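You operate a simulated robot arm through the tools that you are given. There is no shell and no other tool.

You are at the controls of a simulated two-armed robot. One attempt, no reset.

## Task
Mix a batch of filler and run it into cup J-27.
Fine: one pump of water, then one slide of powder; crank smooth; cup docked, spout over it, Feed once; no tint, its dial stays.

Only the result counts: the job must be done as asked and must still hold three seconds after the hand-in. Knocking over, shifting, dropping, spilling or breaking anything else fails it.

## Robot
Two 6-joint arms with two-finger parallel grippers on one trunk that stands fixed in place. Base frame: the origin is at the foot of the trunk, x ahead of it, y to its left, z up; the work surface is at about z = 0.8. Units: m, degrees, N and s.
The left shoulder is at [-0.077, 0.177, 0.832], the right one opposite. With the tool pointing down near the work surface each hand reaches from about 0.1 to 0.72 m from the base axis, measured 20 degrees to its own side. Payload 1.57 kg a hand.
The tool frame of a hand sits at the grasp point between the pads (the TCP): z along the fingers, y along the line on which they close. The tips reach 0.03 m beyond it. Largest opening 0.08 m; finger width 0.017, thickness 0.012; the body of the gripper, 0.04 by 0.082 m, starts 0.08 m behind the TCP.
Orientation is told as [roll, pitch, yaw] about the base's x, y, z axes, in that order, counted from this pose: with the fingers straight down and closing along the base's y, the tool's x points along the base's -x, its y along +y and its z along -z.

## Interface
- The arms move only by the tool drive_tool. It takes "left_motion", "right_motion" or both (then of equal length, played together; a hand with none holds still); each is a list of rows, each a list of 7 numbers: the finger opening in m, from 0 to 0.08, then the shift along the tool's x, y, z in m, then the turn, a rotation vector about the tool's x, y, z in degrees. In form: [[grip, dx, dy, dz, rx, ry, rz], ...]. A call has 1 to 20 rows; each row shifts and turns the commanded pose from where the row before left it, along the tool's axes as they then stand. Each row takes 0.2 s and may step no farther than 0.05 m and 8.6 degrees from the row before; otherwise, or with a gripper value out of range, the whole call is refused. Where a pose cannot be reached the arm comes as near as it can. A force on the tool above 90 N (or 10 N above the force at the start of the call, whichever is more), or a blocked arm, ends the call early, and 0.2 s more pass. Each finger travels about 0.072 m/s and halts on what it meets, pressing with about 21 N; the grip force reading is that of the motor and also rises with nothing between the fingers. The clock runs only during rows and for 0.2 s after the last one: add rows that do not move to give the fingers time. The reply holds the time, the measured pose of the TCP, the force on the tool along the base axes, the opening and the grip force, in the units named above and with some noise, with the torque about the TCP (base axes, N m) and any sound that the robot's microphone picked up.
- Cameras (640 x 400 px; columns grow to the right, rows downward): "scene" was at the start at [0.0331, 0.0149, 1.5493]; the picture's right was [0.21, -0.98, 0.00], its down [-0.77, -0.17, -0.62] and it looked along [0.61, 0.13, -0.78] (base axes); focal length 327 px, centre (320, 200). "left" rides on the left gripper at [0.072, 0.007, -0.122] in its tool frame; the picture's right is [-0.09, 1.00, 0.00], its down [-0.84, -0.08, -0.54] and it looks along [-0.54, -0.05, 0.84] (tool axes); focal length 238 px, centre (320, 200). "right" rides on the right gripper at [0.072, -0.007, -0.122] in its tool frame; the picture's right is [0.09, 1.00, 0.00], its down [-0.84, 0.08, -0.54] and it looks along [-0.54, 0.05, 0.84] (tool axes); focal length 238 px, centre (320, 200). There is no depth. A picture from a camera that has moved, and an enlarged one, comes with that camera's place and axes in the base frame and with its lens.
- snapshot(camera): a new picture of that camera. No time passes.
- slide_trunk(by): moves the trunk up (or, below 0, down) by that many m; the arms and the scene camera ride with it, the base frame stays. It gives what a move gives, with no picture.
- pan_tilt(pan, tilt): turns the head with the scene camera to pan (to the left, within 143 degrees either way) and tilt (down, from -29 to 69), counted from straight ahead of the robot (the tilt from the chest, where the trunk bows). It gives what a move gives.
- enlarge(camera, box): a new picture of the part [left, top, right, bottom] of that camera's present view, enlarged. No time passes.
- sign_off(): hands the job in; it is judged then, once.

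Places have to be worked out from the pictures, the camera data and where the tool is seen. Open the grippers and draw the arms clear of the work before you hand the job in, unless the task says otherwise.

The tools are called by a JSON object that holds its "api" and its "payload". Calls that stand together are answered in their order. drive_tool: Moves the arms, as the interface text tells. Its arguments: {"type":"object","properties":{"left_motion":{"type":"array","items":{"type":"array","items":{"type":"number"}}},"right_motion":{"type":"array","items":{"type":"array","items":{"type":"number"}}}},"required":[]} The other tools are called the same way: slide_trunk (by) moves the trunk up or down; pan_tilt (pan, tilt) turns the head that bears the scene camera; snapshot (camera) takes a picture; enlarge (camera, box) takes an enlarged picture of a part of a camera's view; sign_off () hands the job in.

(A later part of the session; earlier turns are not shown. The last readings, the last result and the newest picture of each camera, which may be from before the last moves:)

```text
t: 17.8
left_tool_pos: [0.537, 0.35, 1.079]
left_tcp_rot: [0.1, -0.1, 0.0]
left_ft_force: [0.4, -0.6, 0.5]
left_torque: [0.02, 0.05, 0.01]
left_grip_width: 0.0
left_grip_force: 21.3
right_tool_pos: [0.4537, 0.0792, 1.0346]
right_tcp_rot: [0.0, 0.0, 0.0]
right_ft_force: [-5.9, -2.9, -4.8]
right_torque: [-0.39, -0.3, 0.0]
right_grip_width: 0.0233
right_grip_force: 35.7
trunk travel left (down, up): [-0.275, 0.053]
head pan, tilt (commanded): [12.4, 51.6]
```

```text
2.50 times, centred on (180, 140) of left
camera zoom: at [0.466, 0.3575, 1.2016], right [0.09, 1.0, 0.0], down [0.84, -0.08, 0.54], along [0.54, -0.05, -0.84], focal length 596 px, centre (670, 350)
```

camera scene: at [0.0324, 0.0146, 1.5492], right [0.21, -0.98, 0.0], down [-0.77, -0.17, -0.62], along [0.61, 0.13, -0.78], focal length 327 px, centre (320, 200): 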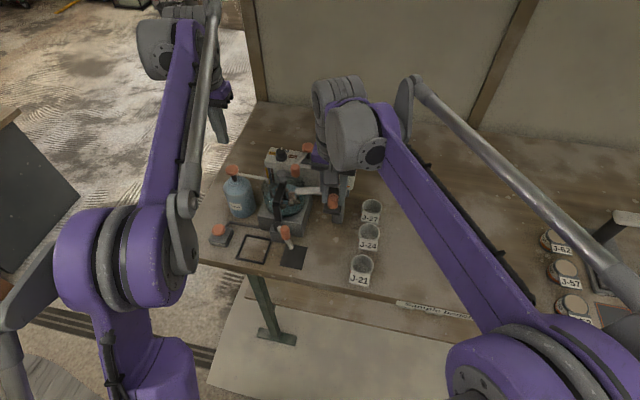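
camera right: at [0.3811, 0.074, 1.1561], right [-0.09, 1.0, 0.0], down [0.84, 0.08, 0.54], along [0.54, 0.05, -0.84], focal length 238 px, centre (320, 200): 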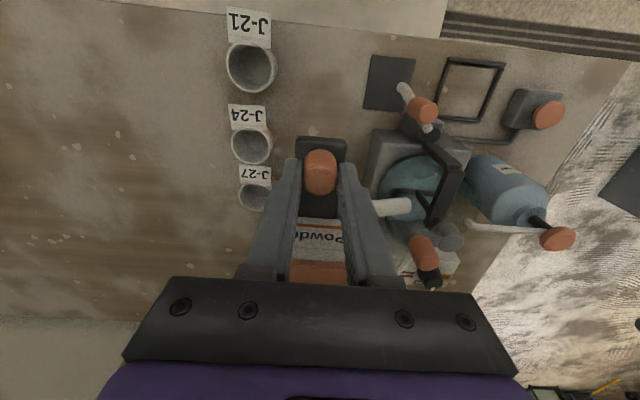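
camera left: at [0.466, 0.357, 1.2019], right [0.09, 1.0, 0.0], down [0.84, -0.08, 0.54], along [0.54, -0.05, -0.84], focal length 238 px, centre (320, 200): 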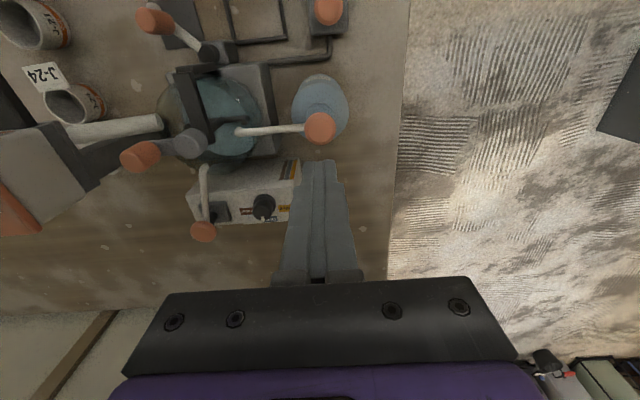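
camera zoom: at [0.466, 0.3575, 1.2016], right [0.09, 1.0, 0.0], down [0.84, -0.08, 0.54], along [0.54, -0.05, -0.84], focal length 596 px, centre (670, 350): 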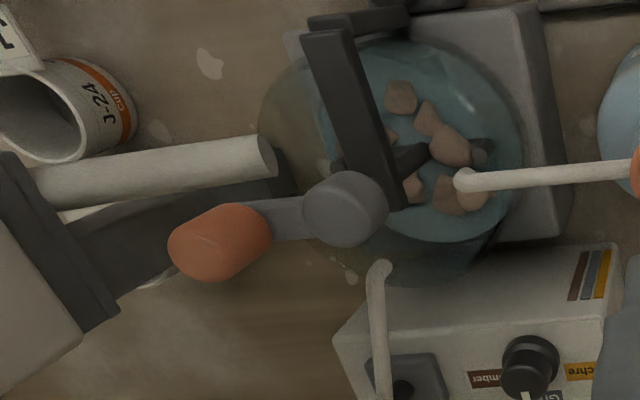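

One row exceeded the step limit and nothing moved. I'll resend the retreat with smaller steps.

{"api": "drive_tool", "payload": {"right_motion": [[0.05, 0, 0, 0, 0, 0, 0], [0.05, 0, 0, 0, 0, 0, 0], [0.05, 0, 0, -0.03, 0, 0, 0], [0.05, 0, 0, -0.04, 0, 0, 0], [0.05, 0.015, 0, -0.035, 0, 0, 0], [0.05, 0.025, -0.03, 0, 0, 0, 0], [0.05, 0.02, -0.04, 0, 0, 0, 0], [0.05, 0, -0.045, 0, 0, 0, 0], [0.05, 0, -0.045, 0, 0, 0, 0], [0.05, 0, -0.045, 0, 0, 0, 0]]}}

{"api": "snapshot", "payload": {"camera": "scene"}}

{"api": "enlarge", "payload": {"camera": "scene", "box": [220, 140, 370, 240]}}

{"api": "snapshot", "payload": {"camera": "right"}}

```text
t: 20.0
left_tool_pos: [0.5374, 0.3489, 1.0791]
left_tcp_rot: [0.0, 0.1, 0.0]
left_ft_force: [0.3, 0.2, -0.6]
left_torque: [0.01, 0.01, -0.03]
left_grip_width: 0.0002
left_grip_force: 21.1
right_tool_pos: [0.3942, -0.1251, 1.14]
right_tcp_rot: [0.1, 0.0, 0.0]
right_ft_force: [0.5, 0.4, 0.3]
right_torque: [0.0, -0.01, -0.03]
right_grip_width: 0.05
right_grip_force: 0.0
trunk travel left (down, up): [-0.275, 0.053]
head pan, tilt (commanded): [12.4, 51.6]
```

```text
taken
camera scene: at [0.0331, 0.0142, 1.5493], right [0.21, -0.98, 0.0], down [-0.77, -0.17, -0.62], along [0.61, 0.13, -0.78], focal length 327 px, centre (320, 200)
```

scene: 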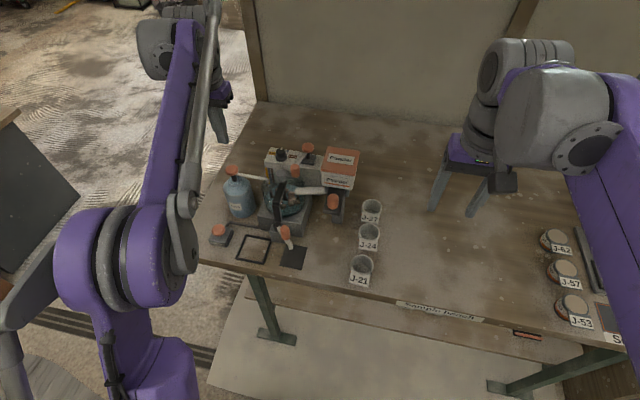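

```text
4.00 times, centred on (295, 190) of scene
camera zoom: at [0.0331, 0.0142, 1.5493], right [0.21, -0.98, 0.0], down [-0.77, -0.17, -0.62], along [0.61, 0.13, -0.78], focal length 1308 px, centre (420, 240)
```

zoom: 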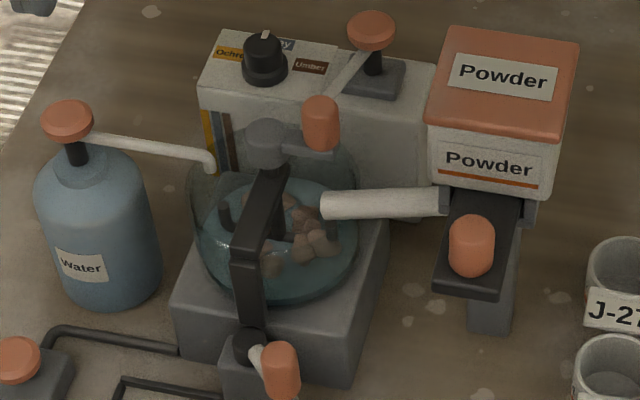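

```text
taken
camera right: at [0.3221, -0.132, 1.2613], right [-0.09, 1.0, 0.0], down [0.84, 0.08, 0.54], along [0.54, 0.05, -0.84], focal length 238 px, centre (320, 200)
```

right: 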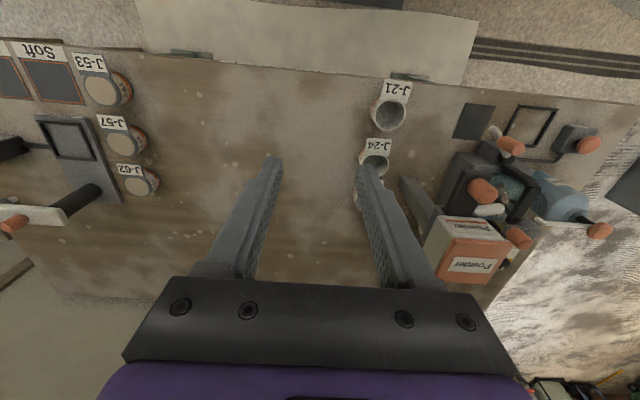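

Both dispensers are done and the controls are back at rest. The crank handle tops out at about (0.538, 0.185, 1.003), with its hub at about (0.540, 0.221), so the radius is about 36 mm. Tubes and chute there all stay below 0.965. I'll bring the left hand above the handle with fingers opened to 50 mm.

{"api": "drive_tool", "payload": {"left_motion": [[0.05, 0, 0, 0, 0, 0, 0], [0.05, 0, -0.04, 0, 0, 0, 0], [0.05, 0, -0.04, 0, 0, 0, 0], [0.05, 0, -0.04, 0, 0, 0, 0], [0.05, 0, -0.044, 0, 0, 0, 0], [0.05, 0, 0, 0.014, 0, 0, 0], [0.05, 0, 0, 0, 0, 0, 0]]}}

{"api": "snapshot", "payload": {"camera": "left"}}

{"api": "snapshot", "payload": {"camera": "scene"}}

{"api": "enlarge", "payload": {"camera": "right", "box": [400, 80, 600, 280]}}

```text
t: 21.6
left_tool_pos: [0.5382, 0.1849, 1.0629]
left_tcp_rot: [0.1, 0.1, 0.1]
left_ft_force: [-0.1, 0.2, 0.9]
left_torque: [0.01, 0.04, 0.01]
left_grip_width: 0.0498
left_grip_force: 0.0
right_tool_pos: [0.3937, -0.125, 1.1405]
right_tcp_rot: [0.0, -0.1, 0.0]
right_ft_force: [-0.1, 0.9, 0.4]
right_torque: [0.02, -0.03, -0.03]
right_grip_width: 0.0501
right_grip_force: 0.1
trunk travel left (down, up): [-0.275, 0.053]
head pan, tilt (commanded): [12.4, 51.6]
```

```text
taken
camera left: at [0.4667, 0.1937, 1.1859], right [0.09, 1.0, 0.0], down [0.84, -0.08, 0.54], along [0.54, -0.05, -0.84], focal length 238 px, centre (320, 200)
```

left: 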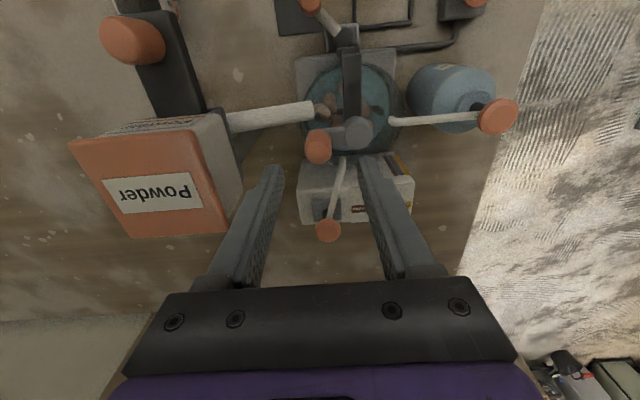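

```text
taken
camera scene: at [0.033, 0.0143, 1.5493], right [0.21, -0.98, 0.0], down [-0.77, -0.17, -0.62], along [0.61, 0.13, -0.78], focal length 327 px, centre (320, 200)
```

scene: 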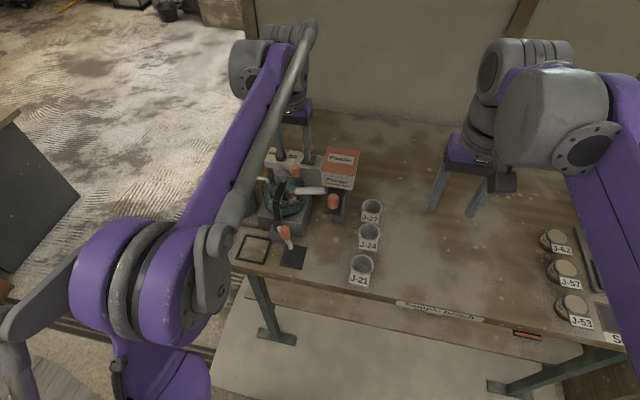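

```text
2.00 times, centred on (500, 180) of right
camera zoom: at [0.322, -0.1314, 1.2614], right [-0.09, 1.0, 0.0], down [0.84, 0.08, 0.54], along [0.54, 0.05, -0.84], focal length 477 px, centre (-40, 240)
```

zoom: 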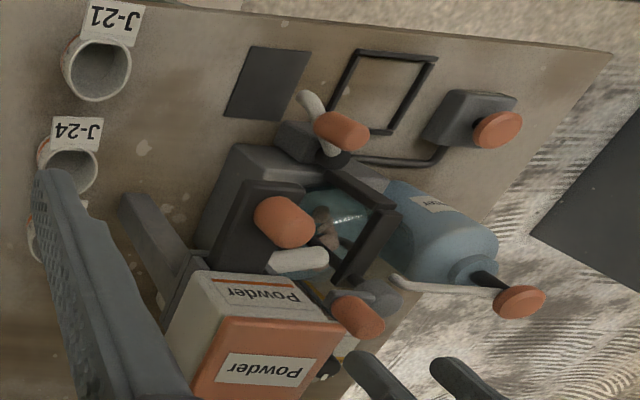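

The handle is centred between the left fingers at about (0.5375, 0.1855). The hub top at about z=0.972 is close beneath the left finger, so I'll narrow to 40 mm and lower to TCP z=1.013, leaving the tips at 0.983.

{"api": "drive_tool", "payload": {"left_motion": [[0.04, 0, 0.0005, 0.015, 0, 0, 0], [0.04, 0, 0, 0.015, 0, 0, 0], [0.04, 0, 0, 0.012, 0, 0, 0], [0.04, 0, 0, 0.008, 0, 0, 0]]}}

{"api": "snapshot", "payload": {"camera": "left"}}

{"api": "enlarge", "payload": {"camera": "scene", "box": [240, 130, 340, 210]}}

{"api": "enlarge", "payload": {"camera": "right", "box": [460, 150, 600, 290]}}

```text
t: 22.6
left_tool_pos: [0.538, 0.1872, 1.013]
left_tcp_rot: [0.2, 0.0, -0.1]
left_ft_force: [0.2, -0.4, 0.5]
left_torque: [0.02, 0.01, -0.01]
left_grip_width: 0.0402
left_grip_force: 0.0
right_tool_pos: [0.3948, -0.1257, 1.14]
right_tcp_rot: [0.0, 0.0, 0.1]
right_ft_force: [-0.7, -0.6, 0.8]
right_torque: [-0.02, 0.0, -0.02]
right_grip_width: 0.05
right_grip_force: 0.1
trunk travel left (down, up): [-0.275, 0.053]
head pan, tilt (commanded): [12.4, 51.6]
```

```text
taken
camera left: at [0.4667, 0.1946, 1.1362], right [0.09, 1.0, 0.0], down [0.84, -0.08, 0.54], along [0.54, -0.05, -0.84], focal length 238 px, centre (320, 200)
```

left: 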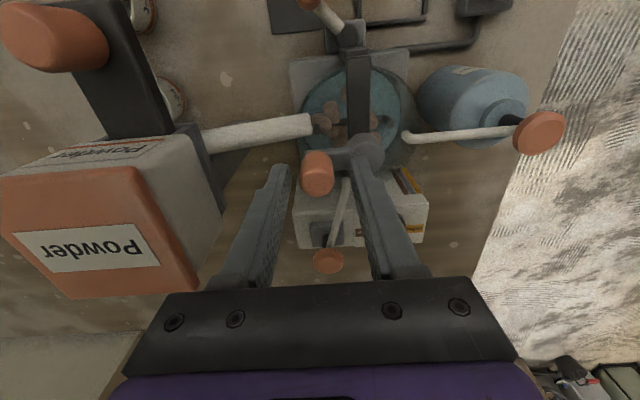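

```text
5.00 times, centred on (290, 170) of scene
camera zoom: at [0.0332, 0.0149, 1.5493], right [0.21, -0.98, 0.0], down [-0.77, -0.17, -0.62], along [0.61, 0.13, -0.78], focal length 1636 px, centre (470, 350)
```

zoom: 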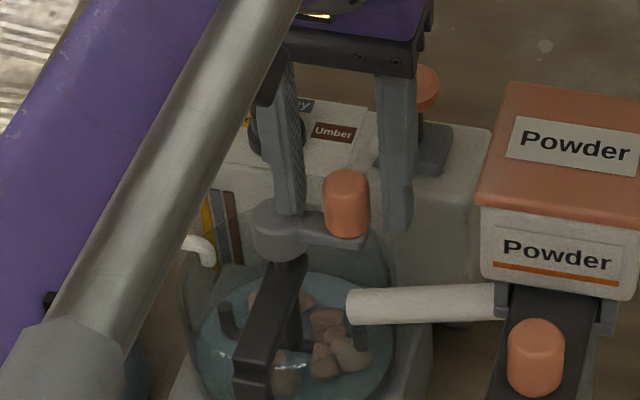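

```text
2.86 times, centred on (530, 220) of right
camera zoom: at [0.3222, -0.1309, 1.2614], right [-0.09, 1.0, 0.0], down [0.84, 0.08, 0.54], along [0.54, 0.05, -0.84], focal length 681 px, centre (-280, 143)
```

zoom: 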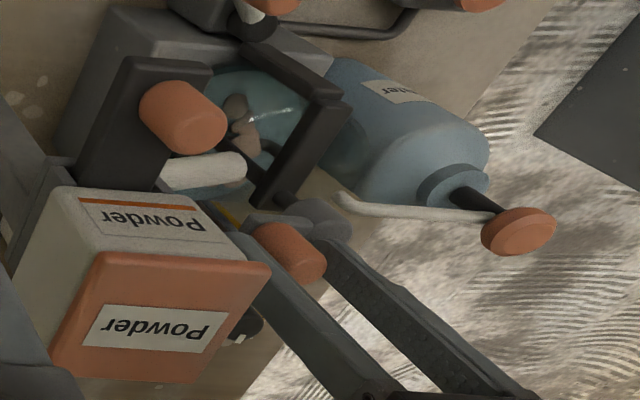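

The fingers straddle the handle with tips just above the hub and arm. I'll close on it now.

{"api": "drive_tool", "payload": {"left_motion": [[0.0, 0, 0, 0, 0, 0, 0], [0.0, 0, 0, 0, 0, 0, 0], [0.0, 0, 0, 0, 0, 0, 0]]}}

{"api": "enlarge", "payload": {"camera": "scene", "box": [240, 130, 340, 210]}}

```text
t: 23.4
left_tool_pos: [0.5373, 0.1854, 1.0128]
left_tcp_rot: [0.1, 0.1, -0.1]
left_ft_force: [-0.6, -10.6, -3.6]
left_torque: [-0.81, -0.16, 0.04]
left_grip_width: 0.0212
left_grip_force: 34.8
right_tool_pos: [0.3938, -0.1258, 1.1396]
right_tcp_rot: [0.1, 0.0, -0.1]
right_ft_force: [0.0, -0.5, 0.1]
right_torque: [0.01, 0.0, 0.03]
right_grip_width: 0.0499
right_grip_force: 0.1
trunk travel left (down, up): [-0.275, 0.053]
head pan, tilt (commanded): [12.4, 51.6]
```

```text
5.00 times, centred on (290, 170) of scene
camera zoom: at [0.0335, 0.0135, 1.5493], right [0.21, -0.98, 0.0], down [-0.77, -0.17, -0.62], along [0.61, 0.13, -0.78], focal length 1636 px, centre (470, 350)
```

zoom: 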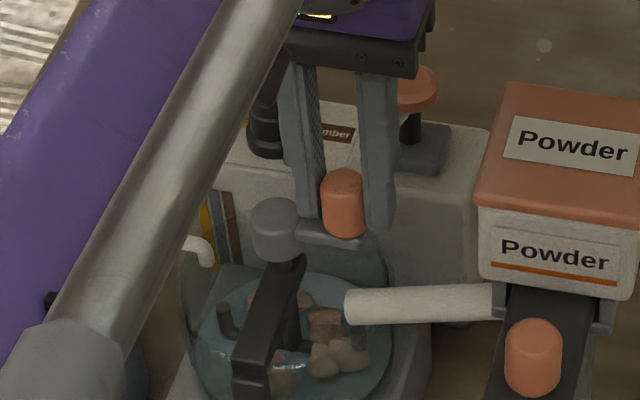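

The handle is gripped at 21 mm, pulling the hand about 1.5 mm toward -y. I'll take that out and turn a first quarter turn counterclockwise (radius 36 mm, centre at (0.5375, 0.2215)) to check forces.

{"api": "drive_tool", "payload": {"left_motion": [[0.0, 0, -0.0015, 0, 0, 0, 0], [0.0, -0.01112, 0.00176, 0, 0, 0, 0], [0.0, -0.01004, 0.00511, 0, 0, 0, 0], [0.0, -0.00796, 0.00796, 0, 0, 0, 0], [0.0, -0.00511, 0.01004, 0, 0, 0, 0], [0.0, -0.00176, 0.01112, 0, 0, 0, 0]]}}

{"api": "enlarge", "payload": {"camera": "scene", "box": [240, 130, 340, 210]}}

{"api": "snapshot", "payload": {"camera": "left"}}

```text
t: 24.8
left_tool_pos: [0.5734, 0.2206, 1.0133]
left_tcp_rot: [0.0, 0.1, 0.0]
left_ft_force: [-14.8, -0.5, -17.3]
left_torque: [-0.51, 0.05, -0.02]
left_grip_width: 0.0213
left_grip_force: 34.1
right_tool_pos: [0.3944, -0.1245, 1.1394]
right_tcp_rot: [-0.1, 0.0, 0.0]
right_ft_force: [0.7, 0.2, -0.1]
right_torque: [-0.05, 0.04, 0.01]
right_grip_width: 0.0502
right_grip_force: 0.0
trunk travel left (down, up): [-0.275, 0.053]
head pan, tilt (commanded): [12.4, 51.6]
```

```text
5.00 times, centred on (290, 170) of scene
camera zoom: at [0.0326, 0.0158, 1.5491], right [0.21, -0.98, 0.0], down [-0.77, -0.17, -0.62], along [0.61, 0.13, -0.78], focal length 1636 px, centre (470, 350)
```

zoom: 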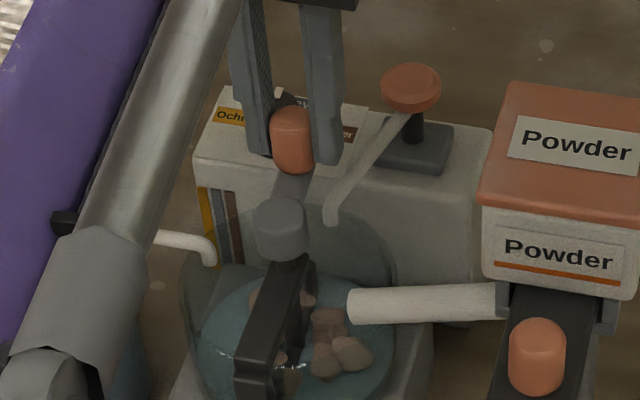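

```text
taken
camera left: at [0.5022, 0.2294, 1.1364], right [0.09, 1.0, 0.0], down [0.84, -0.08, 0.54], along [0.54, -0.05, -0.84], focal length 238 px, centre (320, 200)
```

left: 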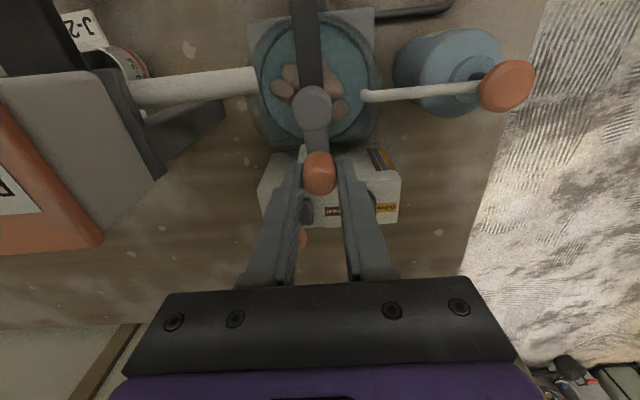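

The crank turns smoothly with the hand. There is a 15 N pull toward the hub, so I'll trim 2 mm in x and complete the next three quarters.

{"api": "drive_tool", "payload": {"left_motion": [[0.0, 0.00376, 0.01112, 0, 0, 0, 0], [0.0, 0.00511, 0.01004, 0, 0, 0, 0], [0.0, 0.00796, 0.00796, 0, 0, 0, 0], [0.0, 0.01004, 0.00511, 0, 0, 0, 0], [0.0, 0.01112, 0.00176, 0, 0, 0, 0]]}}

{"api": "enlarge", "payload": {"camera": "scene", "box": [240, 130, 340, 210]}}

```text
t: 26.0
left_tool_pos: [0.5378, 0.2553, 1.0138]
left_tcp_rot: [0.1, 0.0, 0.1]
left_ft_force: [-0.5, -11.2, -11.6]
left_torque: [-0.77, -0.3, 0.01]
left_grip_width: 0.0208
left_grip_force: 34.1
right_tool_pos: [0.3951, -0.1253, 1.1406]
right_tcp_rot: [0.0, 0.1, 0.0]
right_ft_force: [0.9, -0.3, -0.1]
right_torque: [0.01, -0.02, 0.03]
right_grip_width: 0.0501
right_grip_force: 0.1
trunk travel left (down, up): [-0.275, 0.053]
head pan, tilt (commanded): [12.4, 51.6]
```

```text
5.00 times, centred on (290, 170) of scene
camera zoom: at [0.0342, 0.0138, 1.5493], right [0.21, -0.98, 0.0], down [-0.77, -0.17, -0.62], along [0.61, 0.13, -0.78], focal length 1636 px, centre (470, 350)
```

zoom: 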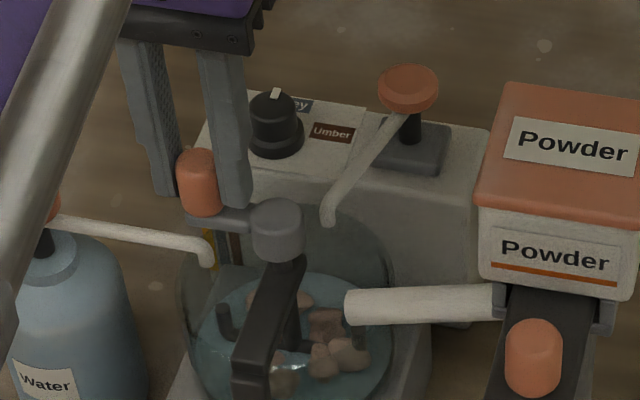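

Measured extremes give a better circle: centre at about (0.5365, 0.2203), radius 35 mm. I'll trim to that and finish the first turn.

{"api": "drive_tool", "payload": {"left_motion": [[0.0, 0.01082, -0.00391, 0, 0, 0, 0], [0.0, 0.00976, -0.00497, 0, 0, 0, 0], [0.0, 0.00774, -0.00774, 0, 0, 0, 0], [0.0, 0.00497, -0.00976, 0, 0, 0, 0], [0.0, 0.00171, -0.01082, 0, 0, 0, 0]]}}

{"api": "enlarge", "payload": {"camera": "scene", "box": [240, 130, 340, 210]}}

```text
t: 27.2
left_tool_pos: [0.5031, 0.22, 1.0137]
left_tcp_rot: [0.2, 0.0, 0.1]
left_ft_force: [17.6, 0.3, 8.5]
left_torque: [-0.43, -0.19, 0.01]
left_grip_width: 0.0214
left_grip_force: 33.4
right_tool_pos: [0.3964, -0.1257, 1.1393]
right_tcp_rot: [-0.1, 0.1, 0.0]
right_ft_force: [0.0, 0.0, -0.2]
right_torque: [0.01, 0.03, -0.03]
right_grip_width: 0.05
right_grip_force: 0.0
trunk travel left (down, up): [-0.275, 0.053]
head pan, tilt (commanded): [12.4, 51.6]
```

```text
5.00 times, centred on (290, 170) of scene
camera zoom: at [0.0352, 0.0146, 1.5494], right [0.21, -0.98, 0.0], down [-0.77, -0.17, -0.62], along [0.61, 0.13, -0.78], focal length 1636 px, centre (470, 350)
```

zoom: 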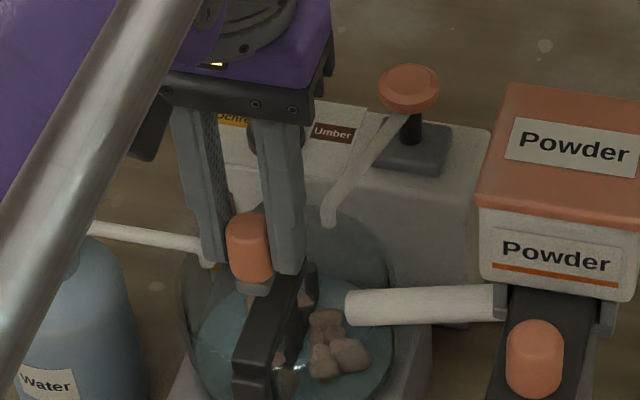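

Combining the extremes and forces, the circle is centre (0.538, 0.2195), radius 34.7 mm. I'll trim to that and run a full turn.

{"api": "drive_tool", "payload": {"left_motion": [[0.0, -0.0045, -0.01152, 0, 0, 0, 0], [0.0, -0.00493, -0.00967, 0, 0, 0, 0], [0.0, -0.00768, -0.00768, 0, 0, 0, 0], [0.0, -0.00967, -0.00493, 0, 0, 0, 0], [0.0, -0.01072, -0.0017, 0, 0, 0, 0], [0.0, -0.01072, 0.0017, 0, 0, 0, 0], [0.0, -0.00967, 0.00493, 0, 0, 0, 0], [0.0, -0.00768, 0.00768, 0, 0, 0, 0], [0.0, -0.00493, 0.00967, 0, 0, 0, 0], [0.0, -0.0017, 0.01072, 0, 0, 0, 0], [0.0, 0.0017, 0.01072, 0, 0, 0, 0], [0.0, 0.00493, 0.00967, 0, 0, 0, 0], [0.0, 0.00768, 0.00768, 0, 0, 0, 0], [0.0, 0.00967, 0.00493, 0, 0, 0, 0], [0.0, 0.01072, 0.0017, 0, 0, 0, 0], [0.0, 0.01072, -0.0017, 0, 0, 0, 0], [0.0, 0.00967, -0.00493, 0, 0, 0, 0], [0.0, 0.00768, -0.00768, 0, 0, 0, 0], [0.0, 0.00493, -0.00967, 0, 0, 0, 0], [0.0, 0.0017, -0.01072, 0, 0, 0, 0]]}}

{"api": "enlarge", "payload": {"camera": "scene", "box": [240, 130, 340, 210]}}

```text
t: 31.4
left_tool_pos: [0.5028, 0.2181, 1.0144]
left_tcp_rot: [0.1, 0.0, 0.0]
left_ft_force: [-8.5, -1.2, -10.8]
left_torque: [-0.49, 0.88, 0.01]
left_grip_width: 0.0215
left_grip_force: 34.8
right_tool_pos: [0.3936, -0.1246, 1.1396]
right_tcp_rot: [0.1, 0.0, 0.0]
right_ft_force: [0.7, -0.7, 0.3]
right_torque: [0.02, -0.05, -0.02]
right_grip_width: 0.0499
right_grip_force: 0.0
trunk travel left (down, up): [-0.275, 0.053]
head pan, tilt (commanded): [12.4, 51.6]
```

```text
5.00 times, centred on (290, 170) of scene
camera zoom: at [0.0329, 0.0148, 1.5493], right [0.21, -0.98, 0.0], down [-0.77, -0.17, -0.62], along [0.61, 0.13, -0.78], focal length 1636 px, centre (470, 350)
```

zoom: 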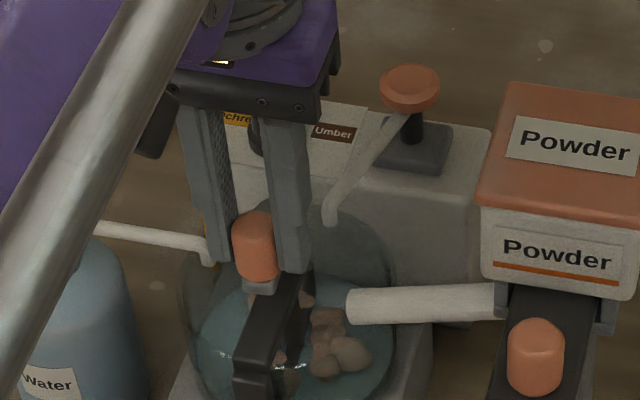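

The handle is still firmly held, forces are small, and lumps remain in the bowl. I'll keep cranking, another full turn with a 1 mm trim.

{"api": "drive_tool", "payload": {"left_motion": [[0.0, -0.0007, -0.01072, 0, 0, 0, 0], [0.0, -0.00493, -0.00967, 0, 0, 0, 0], [0.0, -0.00768, -0.00768, 0, 0, 0, 0], [0.0, -0.00967, -0.00493, 0, 0, 0, 0], [0.0, -0.01072, -0.0017, 0, 0, 0, 0], [0.0, -0.01072, 0.0017, 0, 0, 0, 0], [0.0, -0.00967, 0.00493, 0, 0, 0, 0], [0.0, -0.00768, 0.00768, 0, 0, 0, 0], [0.0, -0.00493, 0.00967, 0, 0, 0, 0], [0.0, -0.0017, 0.01072, 0, 0, 0, 0], [0.0, 0.0017, 0.01072, 0, 0, 0, 0], [0.0, 0.00493, 0.00967, 0, 0, 0, 0], [0.0, 0.00768, 0.00768, 0, 0, 0, 0], [0.0, 0.00967, 0.00493, 0, 0, 0, 0], [0.0, 0.01072, 0.0017, 0, 0, 0, 0], [0.0, 0.01072, -0.0017, 0, 0, 0, 0], [0.0, 0.00967, -0.00493, 0, 0, 0, 0], [0.0, 0.00768, -0.00768, 0, 0, 0, 0], [0.0, 0.00493, -0.00967, 0, 0, 0, 0], [0.0, 0.0017, -0.01072, 0, 0, 0, 0]]}}

{"api": "enlarge", "payload": {"camera": "scene", "box": [240, 130, 340, 210]}}

```text
t: 35.6
left_tool_pos: [0.5029, 0.2183, 1.0135]
left_tcp_rot: [0.2, 0.0, 0.0]
left_ft_force: [4.2, -0.1, 3.0]
left_torque: [-0.52, 0.55, 0.02]
left_grip_width: 0.0212
left_grip_force: 34.4
right_tool_pos: [0.3938, -0.1251, 1.1397]
right_tcp_rot: [-0.1, 0.0, 0.1]
right_ft_force: [1.0, -1.1, -0.8]
right_torque: [0.0, 0.0, 0.01]
right_grip_width: 0.0501
right_grip_force: 0.0
trunk travel left (down, up): [-0.275, 0.053]
head pan, tilt (commanded): [12.4, 51.6]
```

```text
5.00 times, centred on (290, 170) of scene
camera zoom: at [0.0336, 0.0146, 1.5494], right [0.21, -0.98, 0.0], down [-0.77, -0.17, -0.62], along [0.61, 0.13, -0.78], focal length 1636 px, centre (470, 350)
```

zoom: 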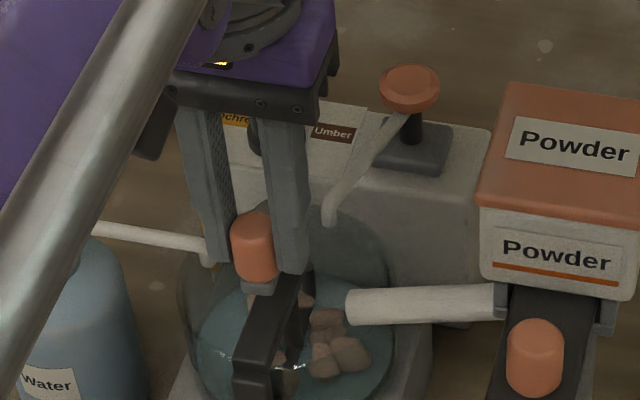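

The forces are now small and even. About 2.75 turns are done and lumps are still visible, so I'll keep cranking.

{"api": "drive_tool", "payload": {"left_motion": [[0.0, -0.0017, -0.01072, 0, 0, 0, 0], [0.0, -0.00493, -0.00967, 0, 0, 0, 0], [0.0, -0.00768, -0.00768, 0, 0, 0, 0], [0.0, -0.00967, -0.00493, 0, 0, 0, 0], [0.0, -0.01072, -0.0017, 0, 0, 0, 0], [0.0, -0.01072, 0.0017, 0, 0, 0, 0], [0.0, -0.00967, 0.00493, 0, 0, 0, 0], [0.0, -0.00768, 0.00768, 0, 0, 0, 0], [0.0, -0.00493, 0.00967, 0, 0, 0, 0], [0.0, -0.0017, 0.01072, 0, 0, 0, 0], [0.0, 0.0017, 0.01072, 0, 0, 0, 0], [0.0, 0.00493, 0.00967, 0, 0, 0, 0], [0.0, 0.00768, 0.00768, 0, 0, 0, 0], [0.0, 0.00967, 0.00493, 0, 0, 0, 0], [0.0, 0.01072, 0.0017, 0, 0, 0, 0], [0.0, 0.01072, -0.0017, 0, 0, 0, 0], [0.0, 0.00967, -0.00493, 0, 0, 0, 0], [0.0, 0.00768, -0.00768, 0, 0, 0, 0], [0.0, 0.00493, -0.00967, 0, 0, 0, 0], [0.0, 0.0017, -0.01072, 0, 0, 0, 0]]}}

{"api": "enlarge", "payload": {"camera": "scene", "box": [240, 130, 340, 210]}}

{"api": "enlarge", "payload": {"camera": "right", "box": [460, 140, 560, 240]}}

```text
t: 39.8
left_tool_pos: [0.5033, 0.2185, 1.0122]
left_tcp_rot: [0.1, -0.1, 0.0]
left_ft_force: [4.5, -0.2, 4.4]
left_torque: [-0.51, 0.53, 0.03]
left_grip_width: 0.0213
left_grip_force: 34.4
right_tool_pos: [0.3944, -0.1253, 1.1396]
right_tcp_rot: [-0.1, 0.1, 0.1]
right_ft_force: [0.2, 0.1, -0.5]
right_torque: [0.01, 0.01, 0.04]
right_grip_width: 0.05
right_grip_force: 0.1
trunk travel left (down, up): [-0.275, 0.053]
head pan, tilt (commanded): [12.4, 51.6]
```

```text
5.00 times, centred on (290, 170) of scene
camera zoom: at [0.0336, 0.0147, 1.5494], right [0.21, -0.98, 0.0], down [-0.77, -0.17, -0.62], along [0.61, 0.13, -0.78], focal length 1636 px, centre (470, 350)
```

zoom: 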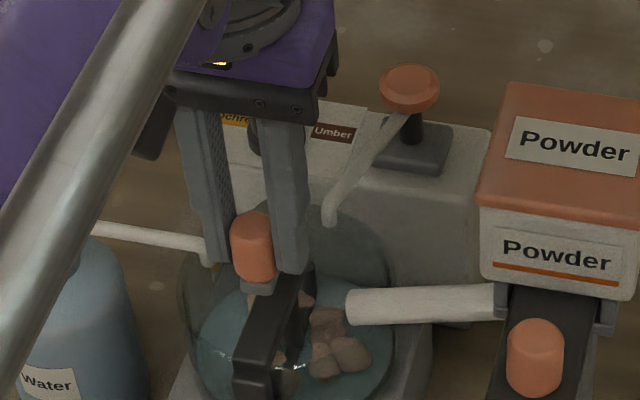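

```text
4.00 times, centred on (510, 190) of right
camera zoom: at [0.3225, -0.1311, 1.2614], right [-0.09, 1.0, 0.0], down [0.84, 0.08, 0.54], along [0.54, 0.05, -0.84], focal length 953 px, centre (-440, 240)
```

zoom: 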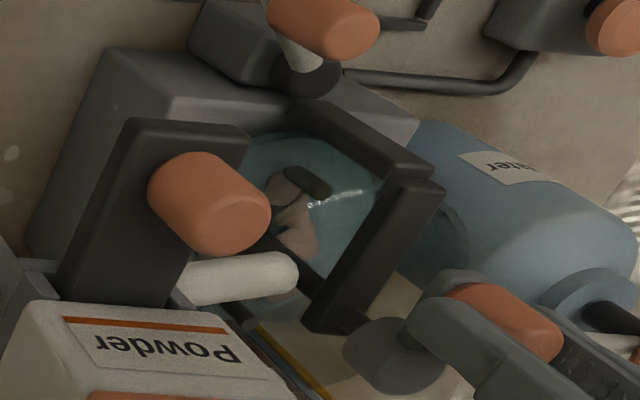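

The crank and paddle rotate freely but the lumps look unchanged after about 3.75 turns. I'll continue a bit faster (30° per row), 1.5 turns, to see whether progress shows.

{"api": "drive_tool", "payload": {"left_motion": [[0.0, -0.00465, -0.01735, 0, 0, 0, 0], [0.0, -0.0127, -0.0127, 0, 0, 0, 0], [0.0, -0.01735, -0.00465, 0, 0, 0, 0], [0.0, -0.01735, 0.00465, 0, 0, 0, 0], [0.0, -0.0127, 0.0127, 0, 0, 0, 0], [0.0, -0.00465, 0.01735, 0, 0, 0, 0], [0.0, 0.00465, 0.01735, 0, 0, 0, 0], [0.0, 0.0127, 0.0127, 0, 0, 0, 0], [0.0, 0.01735, 0.00465, 0, 0, 0, 0], [0.0, 0.01735, -0.00465, 0, 0, 0, 0], [0.0, 0.0127, -0.0127, 0, 0, 0, 0], [0.0, 0.00465, -0.01735, 0, 0, 0, 0], [0.0, -0.00465, -0.01735, 0, 0, 0, 0], [0.0, -0.0127, -0.0127, 0, 0, 0, 0], [0.0, -0.01735, -0.00465, 0, 0, 0, 0], [0.0, -0.01735, 0.00465, 0, 0, 0, 0], [0.0, -0.0127, 0.0127, 0, 0, 0, 0], [0.0, -0.00465, 0.01735, 0, 0, 0, 0]]}}

{"api": "enlarge", "payload": {"camera": "scene", "box": [240, 130, 340, 210]}}

{"api": "enlarge", "payload": {"camera": "right", "box": [460, 140, 560, 240]}}

{"api": "enlarge", "payload": {"camera": "left", "box": [240, 20, 400, 160]}}

```text
t: 43.6
left_tool_pos: [0.5732, 0.2198, 1.0128]
left_tcp_rot: [0.0, 0.0, -0.1]
left_ft_force: [5.0, 0.5, -3.9]
left_torque: [-0.48, 0.0, 0.05]
left_grip_width: 0.0214
left_grip_force: 34.2
right_tool_pos: [0.3948, -0.1242, 1.1401]
right_tcp_rot: [0.0, 0.1, 0.0]
right_ft_force: [0.6, 0.5, 0.1]
right_torque: [-0.01, -0.01, 0.01]
right_grip_width: 0.0501
right_grip_force: 0.0
trunk travel left (down, up): [-0.275, 0.053]
head pan, tilt (commanded): [12.4, 51.6]
```

```text
5.00 times, centred on (290, 170) of scene
camera zoom: at [0.0343, 0.0158, 1.5493], right [0.21, -0.98, 0.0], down [-0.77, -0.17, -0.62], along [0.61, 0.13, -0.78], focal length 1636 px, centre (470, 350)
```

zoom: 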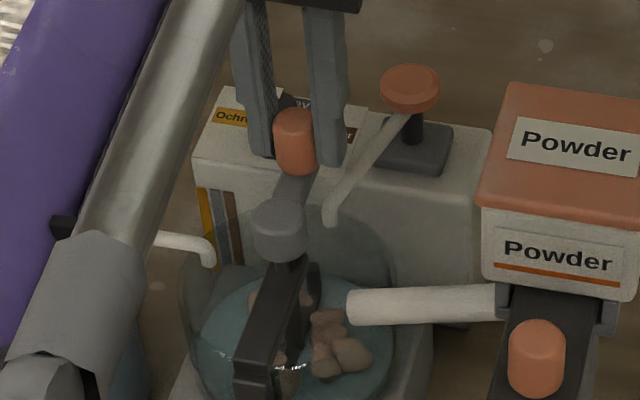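

```text
4.00 times, centred on (510, 190) of right
camera zoom: at [0.3231, -0.1302, 1.2613], right [-0.09, 1.0, 0.0], down [0.84, 0.08, 0.54], along [0.54, 0.05, -0.84], focal length 953 px, centre (-440, 240)
```

zoom: 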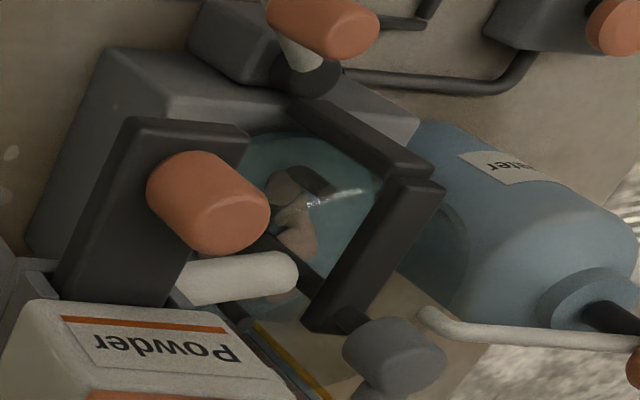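

```text
2.86 times, centred on (320, 90) of left
camera zoom: at [0.5015, 0.2274, 1.1363], right [0.09, 1.0, 0.0], down [0.84, -0.08, 0.54], along [0.54, -0.05, -0.84], focal length 681 px, centre (320, 514)
```

zoom: 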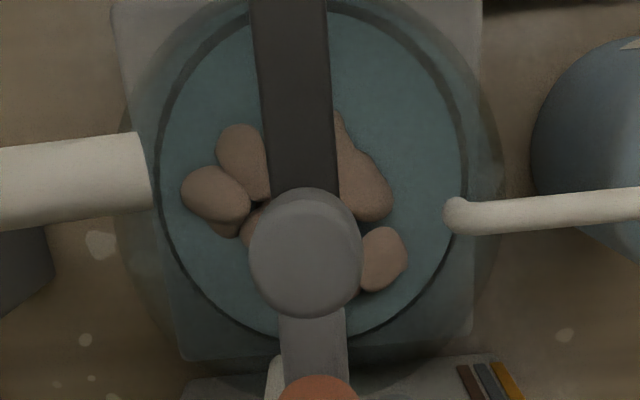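

About 5.25 turns are done and the forces stay benign. The stirrer clearly rotates, so I'll keep going from here with another 1.5 turns.

{"api": "drive_tool", "payload": {"left_motion": [[0.0, 0.00465, 0.01735, 0, 0, 0, 0], [0.0, 0.0127, 0.0127, 0, 0, 0, 0], [0.0, 0.01735, 0.00465, 0, 0, 0, 0], [0.0, 0.01735, -0.00465, 0, 0, 0, 0], [0.0, 0.0127, -0.0127, 0, 0, 0, 0], [0.0, 0.00465, -0.01735, 0, 0, 0, 0], [0.0, -0.00465, -0.01735, 0, 0, 0, 0], [0.0, -0.0127, -0.0127, 0, 0, 0, 0], [0.0, -0.01735, -0.00465, 0, 0, 0, 0], [0.0, -0.01735, 0.00465, 0, 0, 0, 0], [0.0, -0.0127, 0.0127, 0, 0, 0, 0], [0.0, -0.00465, 0.01735, 0, 0, 0, 0], [0.0, 0.00465, 0.01735, 0, 0, 0, 0], [0.0, 0.0127, 0.0127, 0, 0, 0, 0], [0.0, 0.01735, 0.00465, 0, 0, 0, 0], [0.0, 0.01735, -0.00465, 0, 0, 0, 0], [0.0, 0.0127, -0.0127, 0, 0, 0, 0], [0.0, 0.00465, -0.01735, 0, 0, 0, 0]]}}

{"api": "enlarge", "payload": {"camera": "scene", "box": [240, 130, 340, 210]}}

{"api": "enlarge", "payload": {"camera": "left", "box": [220, 60, 420, 220]}}

```text
t: 47.4
left_tool_pos: [0.5033, 0.2192, 1.0135]
left_tcp_rot: [0.0, 0.0, 0.1]
left_ft_force: [1.7, -1.2, 5.3]
left_torque: [-0.53, 0.58, -0.01]
left_grip_width: 0.0209
left_grip_force: 34.2
right_tool_pos: [0.3931, -0.125, 1.1393]
right_tcp_rot: [0.1, 0.1, -0.1]
right_ft_force: [-0.3, -0.5, 1.1]
right_torque: [0.01, 0.0, -0.04]
right_grip_width: 0.05
right_grip_force: 0.1
trunk travel left (down, up): [-0.275, 0.053]
head pan, tilt (commanded): [12.4, 51.6]
```

```text
5.00 times, centred on (290, 170) of scene
camera zoom: at [0.0333, 0.0144, 1.5494], right [0.21, -0.98, 0.0], down [-0.77, -0.17, -0.62], along [0.61, 0.13, -0.78], focal length 1636 px, centre (470, 350)
```

zoom: 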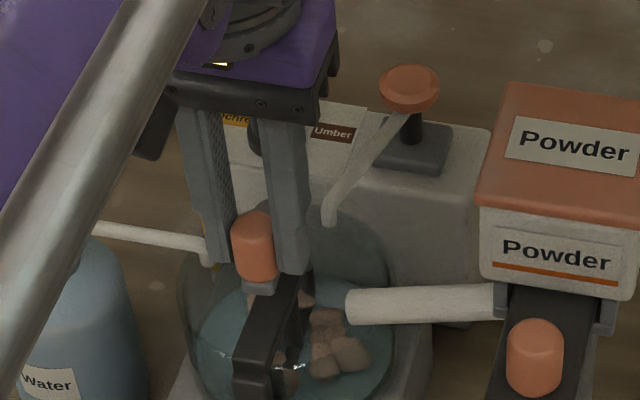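

```text
2.50 times, centred on (320, 140) of left
camera zoom: at [0.4314, 0.2257, 1.1363], right [0.09, 1.0, 0.0], down [0.84, -0.08, 0.54], along [0.54, -0.05, -0.84], focal length 596 px, centre (320, 350)
```

zoom: 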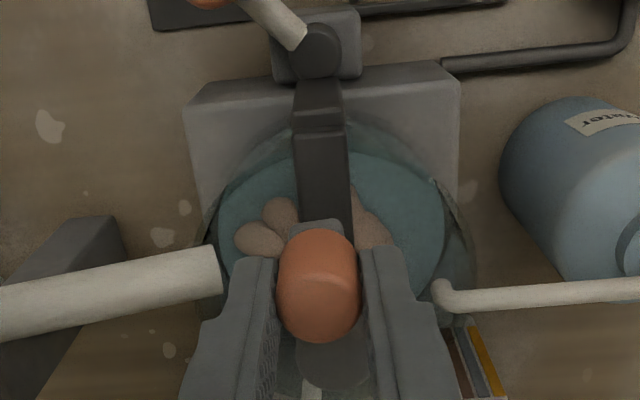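

No visible change after 6.75 counterclockwise turns, so direction may matter. I'll try 1.5 turns clockwise and compare the lumps.

{"api": "drive_tool", "payload": {"left_motion": [[0.0, -0.00465, 0.01735, 0, 0, 0, 0], [0.0, -0.0127, 0.0127, 0, 0, 0, 0], [0.0, -0.01735, 0.00465, 0, 0, 0, 0], [0.0, -0.01735, -0.00465, 0, 0, 0, 0], [0.0, -0.0127, -0.0127, 0, 0, 0, 0], [0.0, -0.00465, -0.01735, 0, 0, 0, 0], [0.0, 0.00465, -0.01735, 0, 0, 0, 0], [0.0, 0.0127, -0.0127, 0, 0, 0, 0], [0.0, 0.01735, -0.00465, 0, 0, 0, 0], [0.0, 0.01735, 0.00465, 0, 0, 0, 0], [0.0, 0.0127, 0.0127, 0, 0, 0, 0], [0.0, 0.00465, 0.01735, 0, 0, 0, 0], [0.0, -0.00465, 0.01735, 0, 0, 0, 0], [0.0, -0.0127, 0.0127, 0, 0, 0, 0], [0.0, -0.01735, 0.00465, 0, 0, 0, 0], [0.0, -0.01735, -0.00465, 0, 0, 0, 0], [0.0, -0.0127, -0.0127, 0, 0, 0, 0], [0.0, -0.00465, -0.01735, 0, 0, 0, 0]]}}

{"api": "enlarge", "payload": {"camera": "scene", "box": [240, 130, 340, 210]}}

{"api": "enlarge", "payload": {"camera": "left", "box": [240, 20, 400, 160]}}

```text
t: 51.2
left_tool_pos: [0.5728, 0.2191, 1.0131]
left_tcp_rot: [0.0, 0.0, 0.1]
left_ft_force: [-4.0, 0.5, -12.8]
left_torque: [-0.55, -0.02, -0.01]
left_grip_width: 0.0211
left_grip_force: 33.8
right_tool_pos: [0.3944, -0.1244, 1.1397]
right_tcp_rot: [0.0, 0.1, 0.0]
right_ft_force: [-0.5, -0.1, -1.2]
right_torque: [0.01, -0.03, -0.02]
right_grip_width: 0.05
right_grip_force: 0.2
trunk travel left (down, up): [-0.275, 0.053]
head pan, tilt (commanded): [12.4, 51.6]
```

```text
5.00 times, centred on (290, 170) of scene
camera zoom: at [0.0337, 0.0153, 1.5492], right [0.21, -0.98, 0.0], down [-0.77, -0.17, -0.62], along [0.61, 0.13, -0.78], focal length 1636 px, centre (470, 350)
```

zoom: 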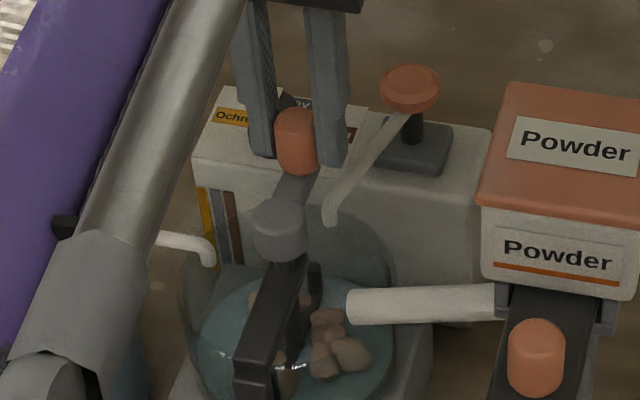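

```text
2.86 times, centred on (320, 90) of left
camera zoom: at [0.5014, 0.2266, 1.1364], right [0.09, 1.0, 0.0], down [0.84, -0.08, 0.54], along [0.54, -0.05, -0.84], focal length 681 px, centre (320, 514)
```

zoom: 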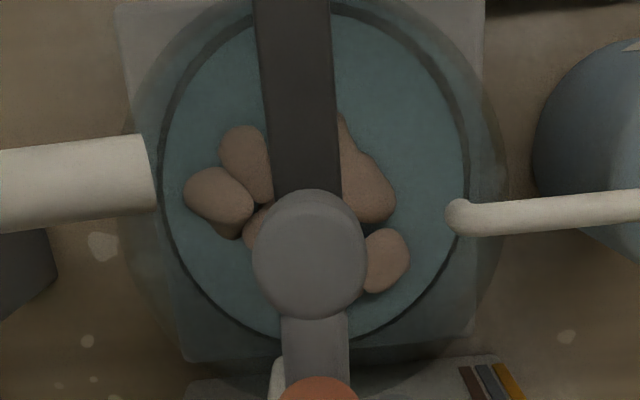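

Lumps look identical, so neither direction alone changes them at this pace. I'll try a faster, continuous clockwise run: 45° per row, 2.5 turns.

{"api": "drive_tool", "payload": {"left_motion": [[0.0, 0.0104, -0.0251, 0, 0, 0, 0], [0.0, 0.0251, -0.0104, 0, 0, 0, 0], [0.0, 0.0251, 0.0104, 0, 0, 0, 0], [0.0, 0.0104, 0.0251, 0, 0, 0, 0], [0.0, -0.0104, 0.0251, 0, 0, 0, 0], [0.0, -0.0251, 0.0104, 0, 0, 0, 0], [0.0, -0.0251, -0.0104, 0, 0, 0, 0], [0.0, -0.0104, -0.0251, 0, 0, 0, 0], [0.0, 0.0104, -0.0251, 0, 0, 0, 0], [0.0, 0.0251, -0.0104, 0, 0, 0, 0], [0.0, 0.0251, 0.0104, 0, 0, 0, 0], [0.0, 0.0104, 0.0251, 0, 0, 0, 0], [0.0, -0.0104, 0.0251, 0, 0, 0, 0], [0.0, -0.0251, 0.0104, 0, 0, 0, 0], [0.0, -0.0251, -0.0104, 0, 0, 0, 0], [0.0, -0.0104, -0.0251, 0, 0, 0, 0]]}}

{"api": "enlarge", "payload": {"camera": "scene", "box": [240, 130, 340, 210]}}

{"api": "enlarge", "payload": {"camera": "left", "box": [240, 20, 400, 160]}}

```text
t: 54.6
left_tool_pos: [0.5719, 0.2183, 1.0114]
left_tcp_rot: [0.0, 0.0, 0.1]
left_ft_force: [0.8, -0.6, 0.5]
left_torque: [-0.48, 0.04, -0.01]
left_grip_width: 0.021
left_grip_force: 34.6
right_tool_pos: [0.3932, -0.1257, 1.1389]
right_tcp_rot: [0.0, 0.1, 0.0]
right_ft_force: [-0.2, -0.8, -0.1]
right_torque: [0.03, 0.0, 0.0]
right_grip_width: 0.05
right_grip_force: 0.1
trunk travel left (down, up): [-0.275, 0.053]
head pan, tilt (commanded): [12.4, 51.6]
```

```text
5.00 times, centred on (290, 170) of scene
camera zoom: at [0.0329, 0.0138, 1.5491], right [0.21, -0.98, 0.0], down [-0.77, -0.17, -0.62], along [0.61, 0.13, -0.78], focal length 1636 px, centre (470, 350)
```

zoom: 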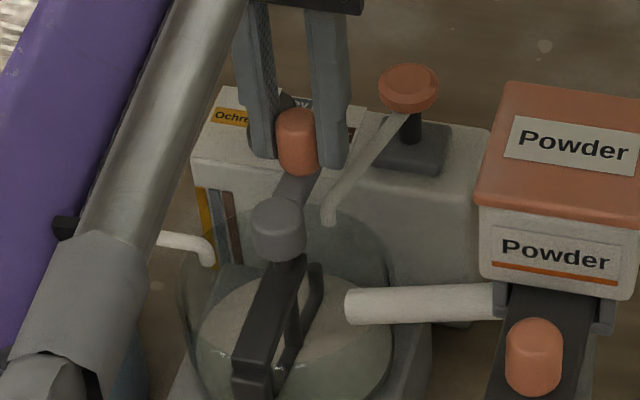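

```text
2.86 times, centred on (320, 90) of left
camera zoom: at [0.5008, 0.2254, 1.1358], right [0.09, 1.0, 0.0], down [0.84, -0.08, 0.54], along [0.54, -0.05, -0.84], focal length 681 px, centre (320, 514)
```

zoom: 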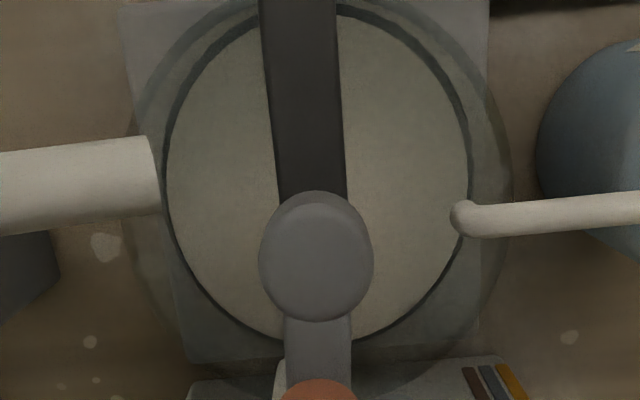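

The batch is now a uniform smooth beige with no lumps, so cranking stops here. I'll open the left fingers slightly, lift straight up, and back the hand away to the left.

{"api": "drive_tool", "payload": {"left_motion": [[0.04, 0, 0, 0, 0, 0, 0], [0.04, 0, 0, 0, 0, 0, 0], [0.04, 0, 0, -0.02, 0, 0, 0], [0.04, 0, 0, -0.035, 0, 0, 0], [0.04, 0, 0, -0.035, 0, 0, 0], [0.04, 0.02, 0.03, -0.02, 0, 0, 0], [0.04, 0.02, 0.04, 0, 0, 0, 0], [0.04, 0.02, 0.04, 0, 0, 0, 0], [0.04, 0.02, 0.03, 0, 0, 0, 0], [0.04, 0, 0, 0, 0, 0, 0]]}}

{"api": "snapshot", "payload": {"camera": "scene"}}

{"api": "enlarge", "payload": {"camera": "scene", "box": [220, 140, 400, 280]}}

{"api": "snapshot", "payload": {"camera": "right"}}

```text
t: 56.8
left_tool_pos: [0.4927, 0.3599, 1.1231]
left_tcp_rot: [0.1, 0.0, 0.0]
left_ft_force: [0.0, 0.2, -0.9]
left_torque: [-0.01, 0.02, 0.0]
left_grip_width: 0.0398
left_grip_force: 0.0
right_tool_pos: [0.3948, -0.1255, 1.1395]
right_tcp_rot: [0.0, 0.0, 0.0]
right_ft_force: [-0.1, 0.2, -0.4]
right_torque: [-0.02, -0.01, -0.02]
right_grip_width: 0.0499
right_grip_force: 0.0
trunk travel left (down, up): [-0.275, 0.053]
head pan, tilt (commanded): [12.4, 51.6]
```

```text
taken
camera scene: at [0.0336, 0.0146, 1.5493], right [0.21, -0.98, 0.0], down [-0.77, -0.17, -0.62], along [0.61, 0.13, -0.78], focal length 327 px, centre (320, 200)
```

scene: 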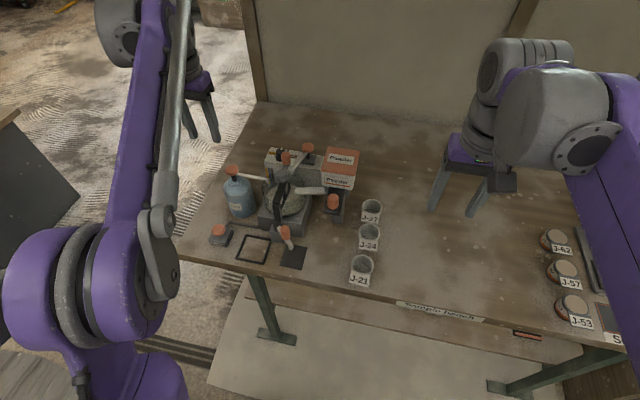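

```text
2.86 times, centred on (310, 210) of scene
camera zoom: at [0.0336, 0.0146, 1.5493], right [0.21, -0.98, 0.0], down [-0.77, -0.17, -0.62], along [0.61, 0.13, -0.78], focal length 935 px, centre (349, 171)
```

zoom: 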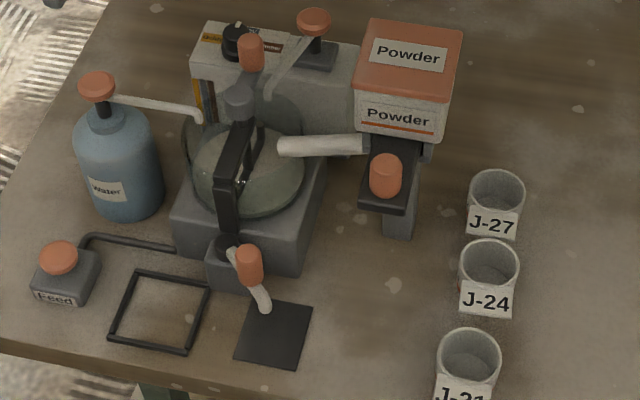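

```text
taken
camera right: at [0.3226, -0.1312, 1.2613], right [-0.09, 1.0, 0.0], down [0.84, 0.08, 0.54], along [0.54, 0.05, -0.84], focal length 238 px, centre (320, 200)
```

right: 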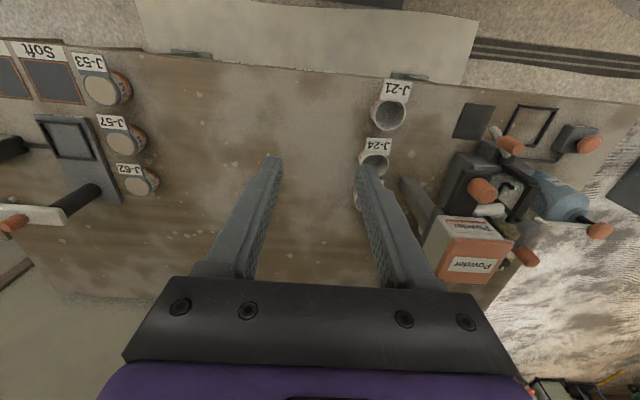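

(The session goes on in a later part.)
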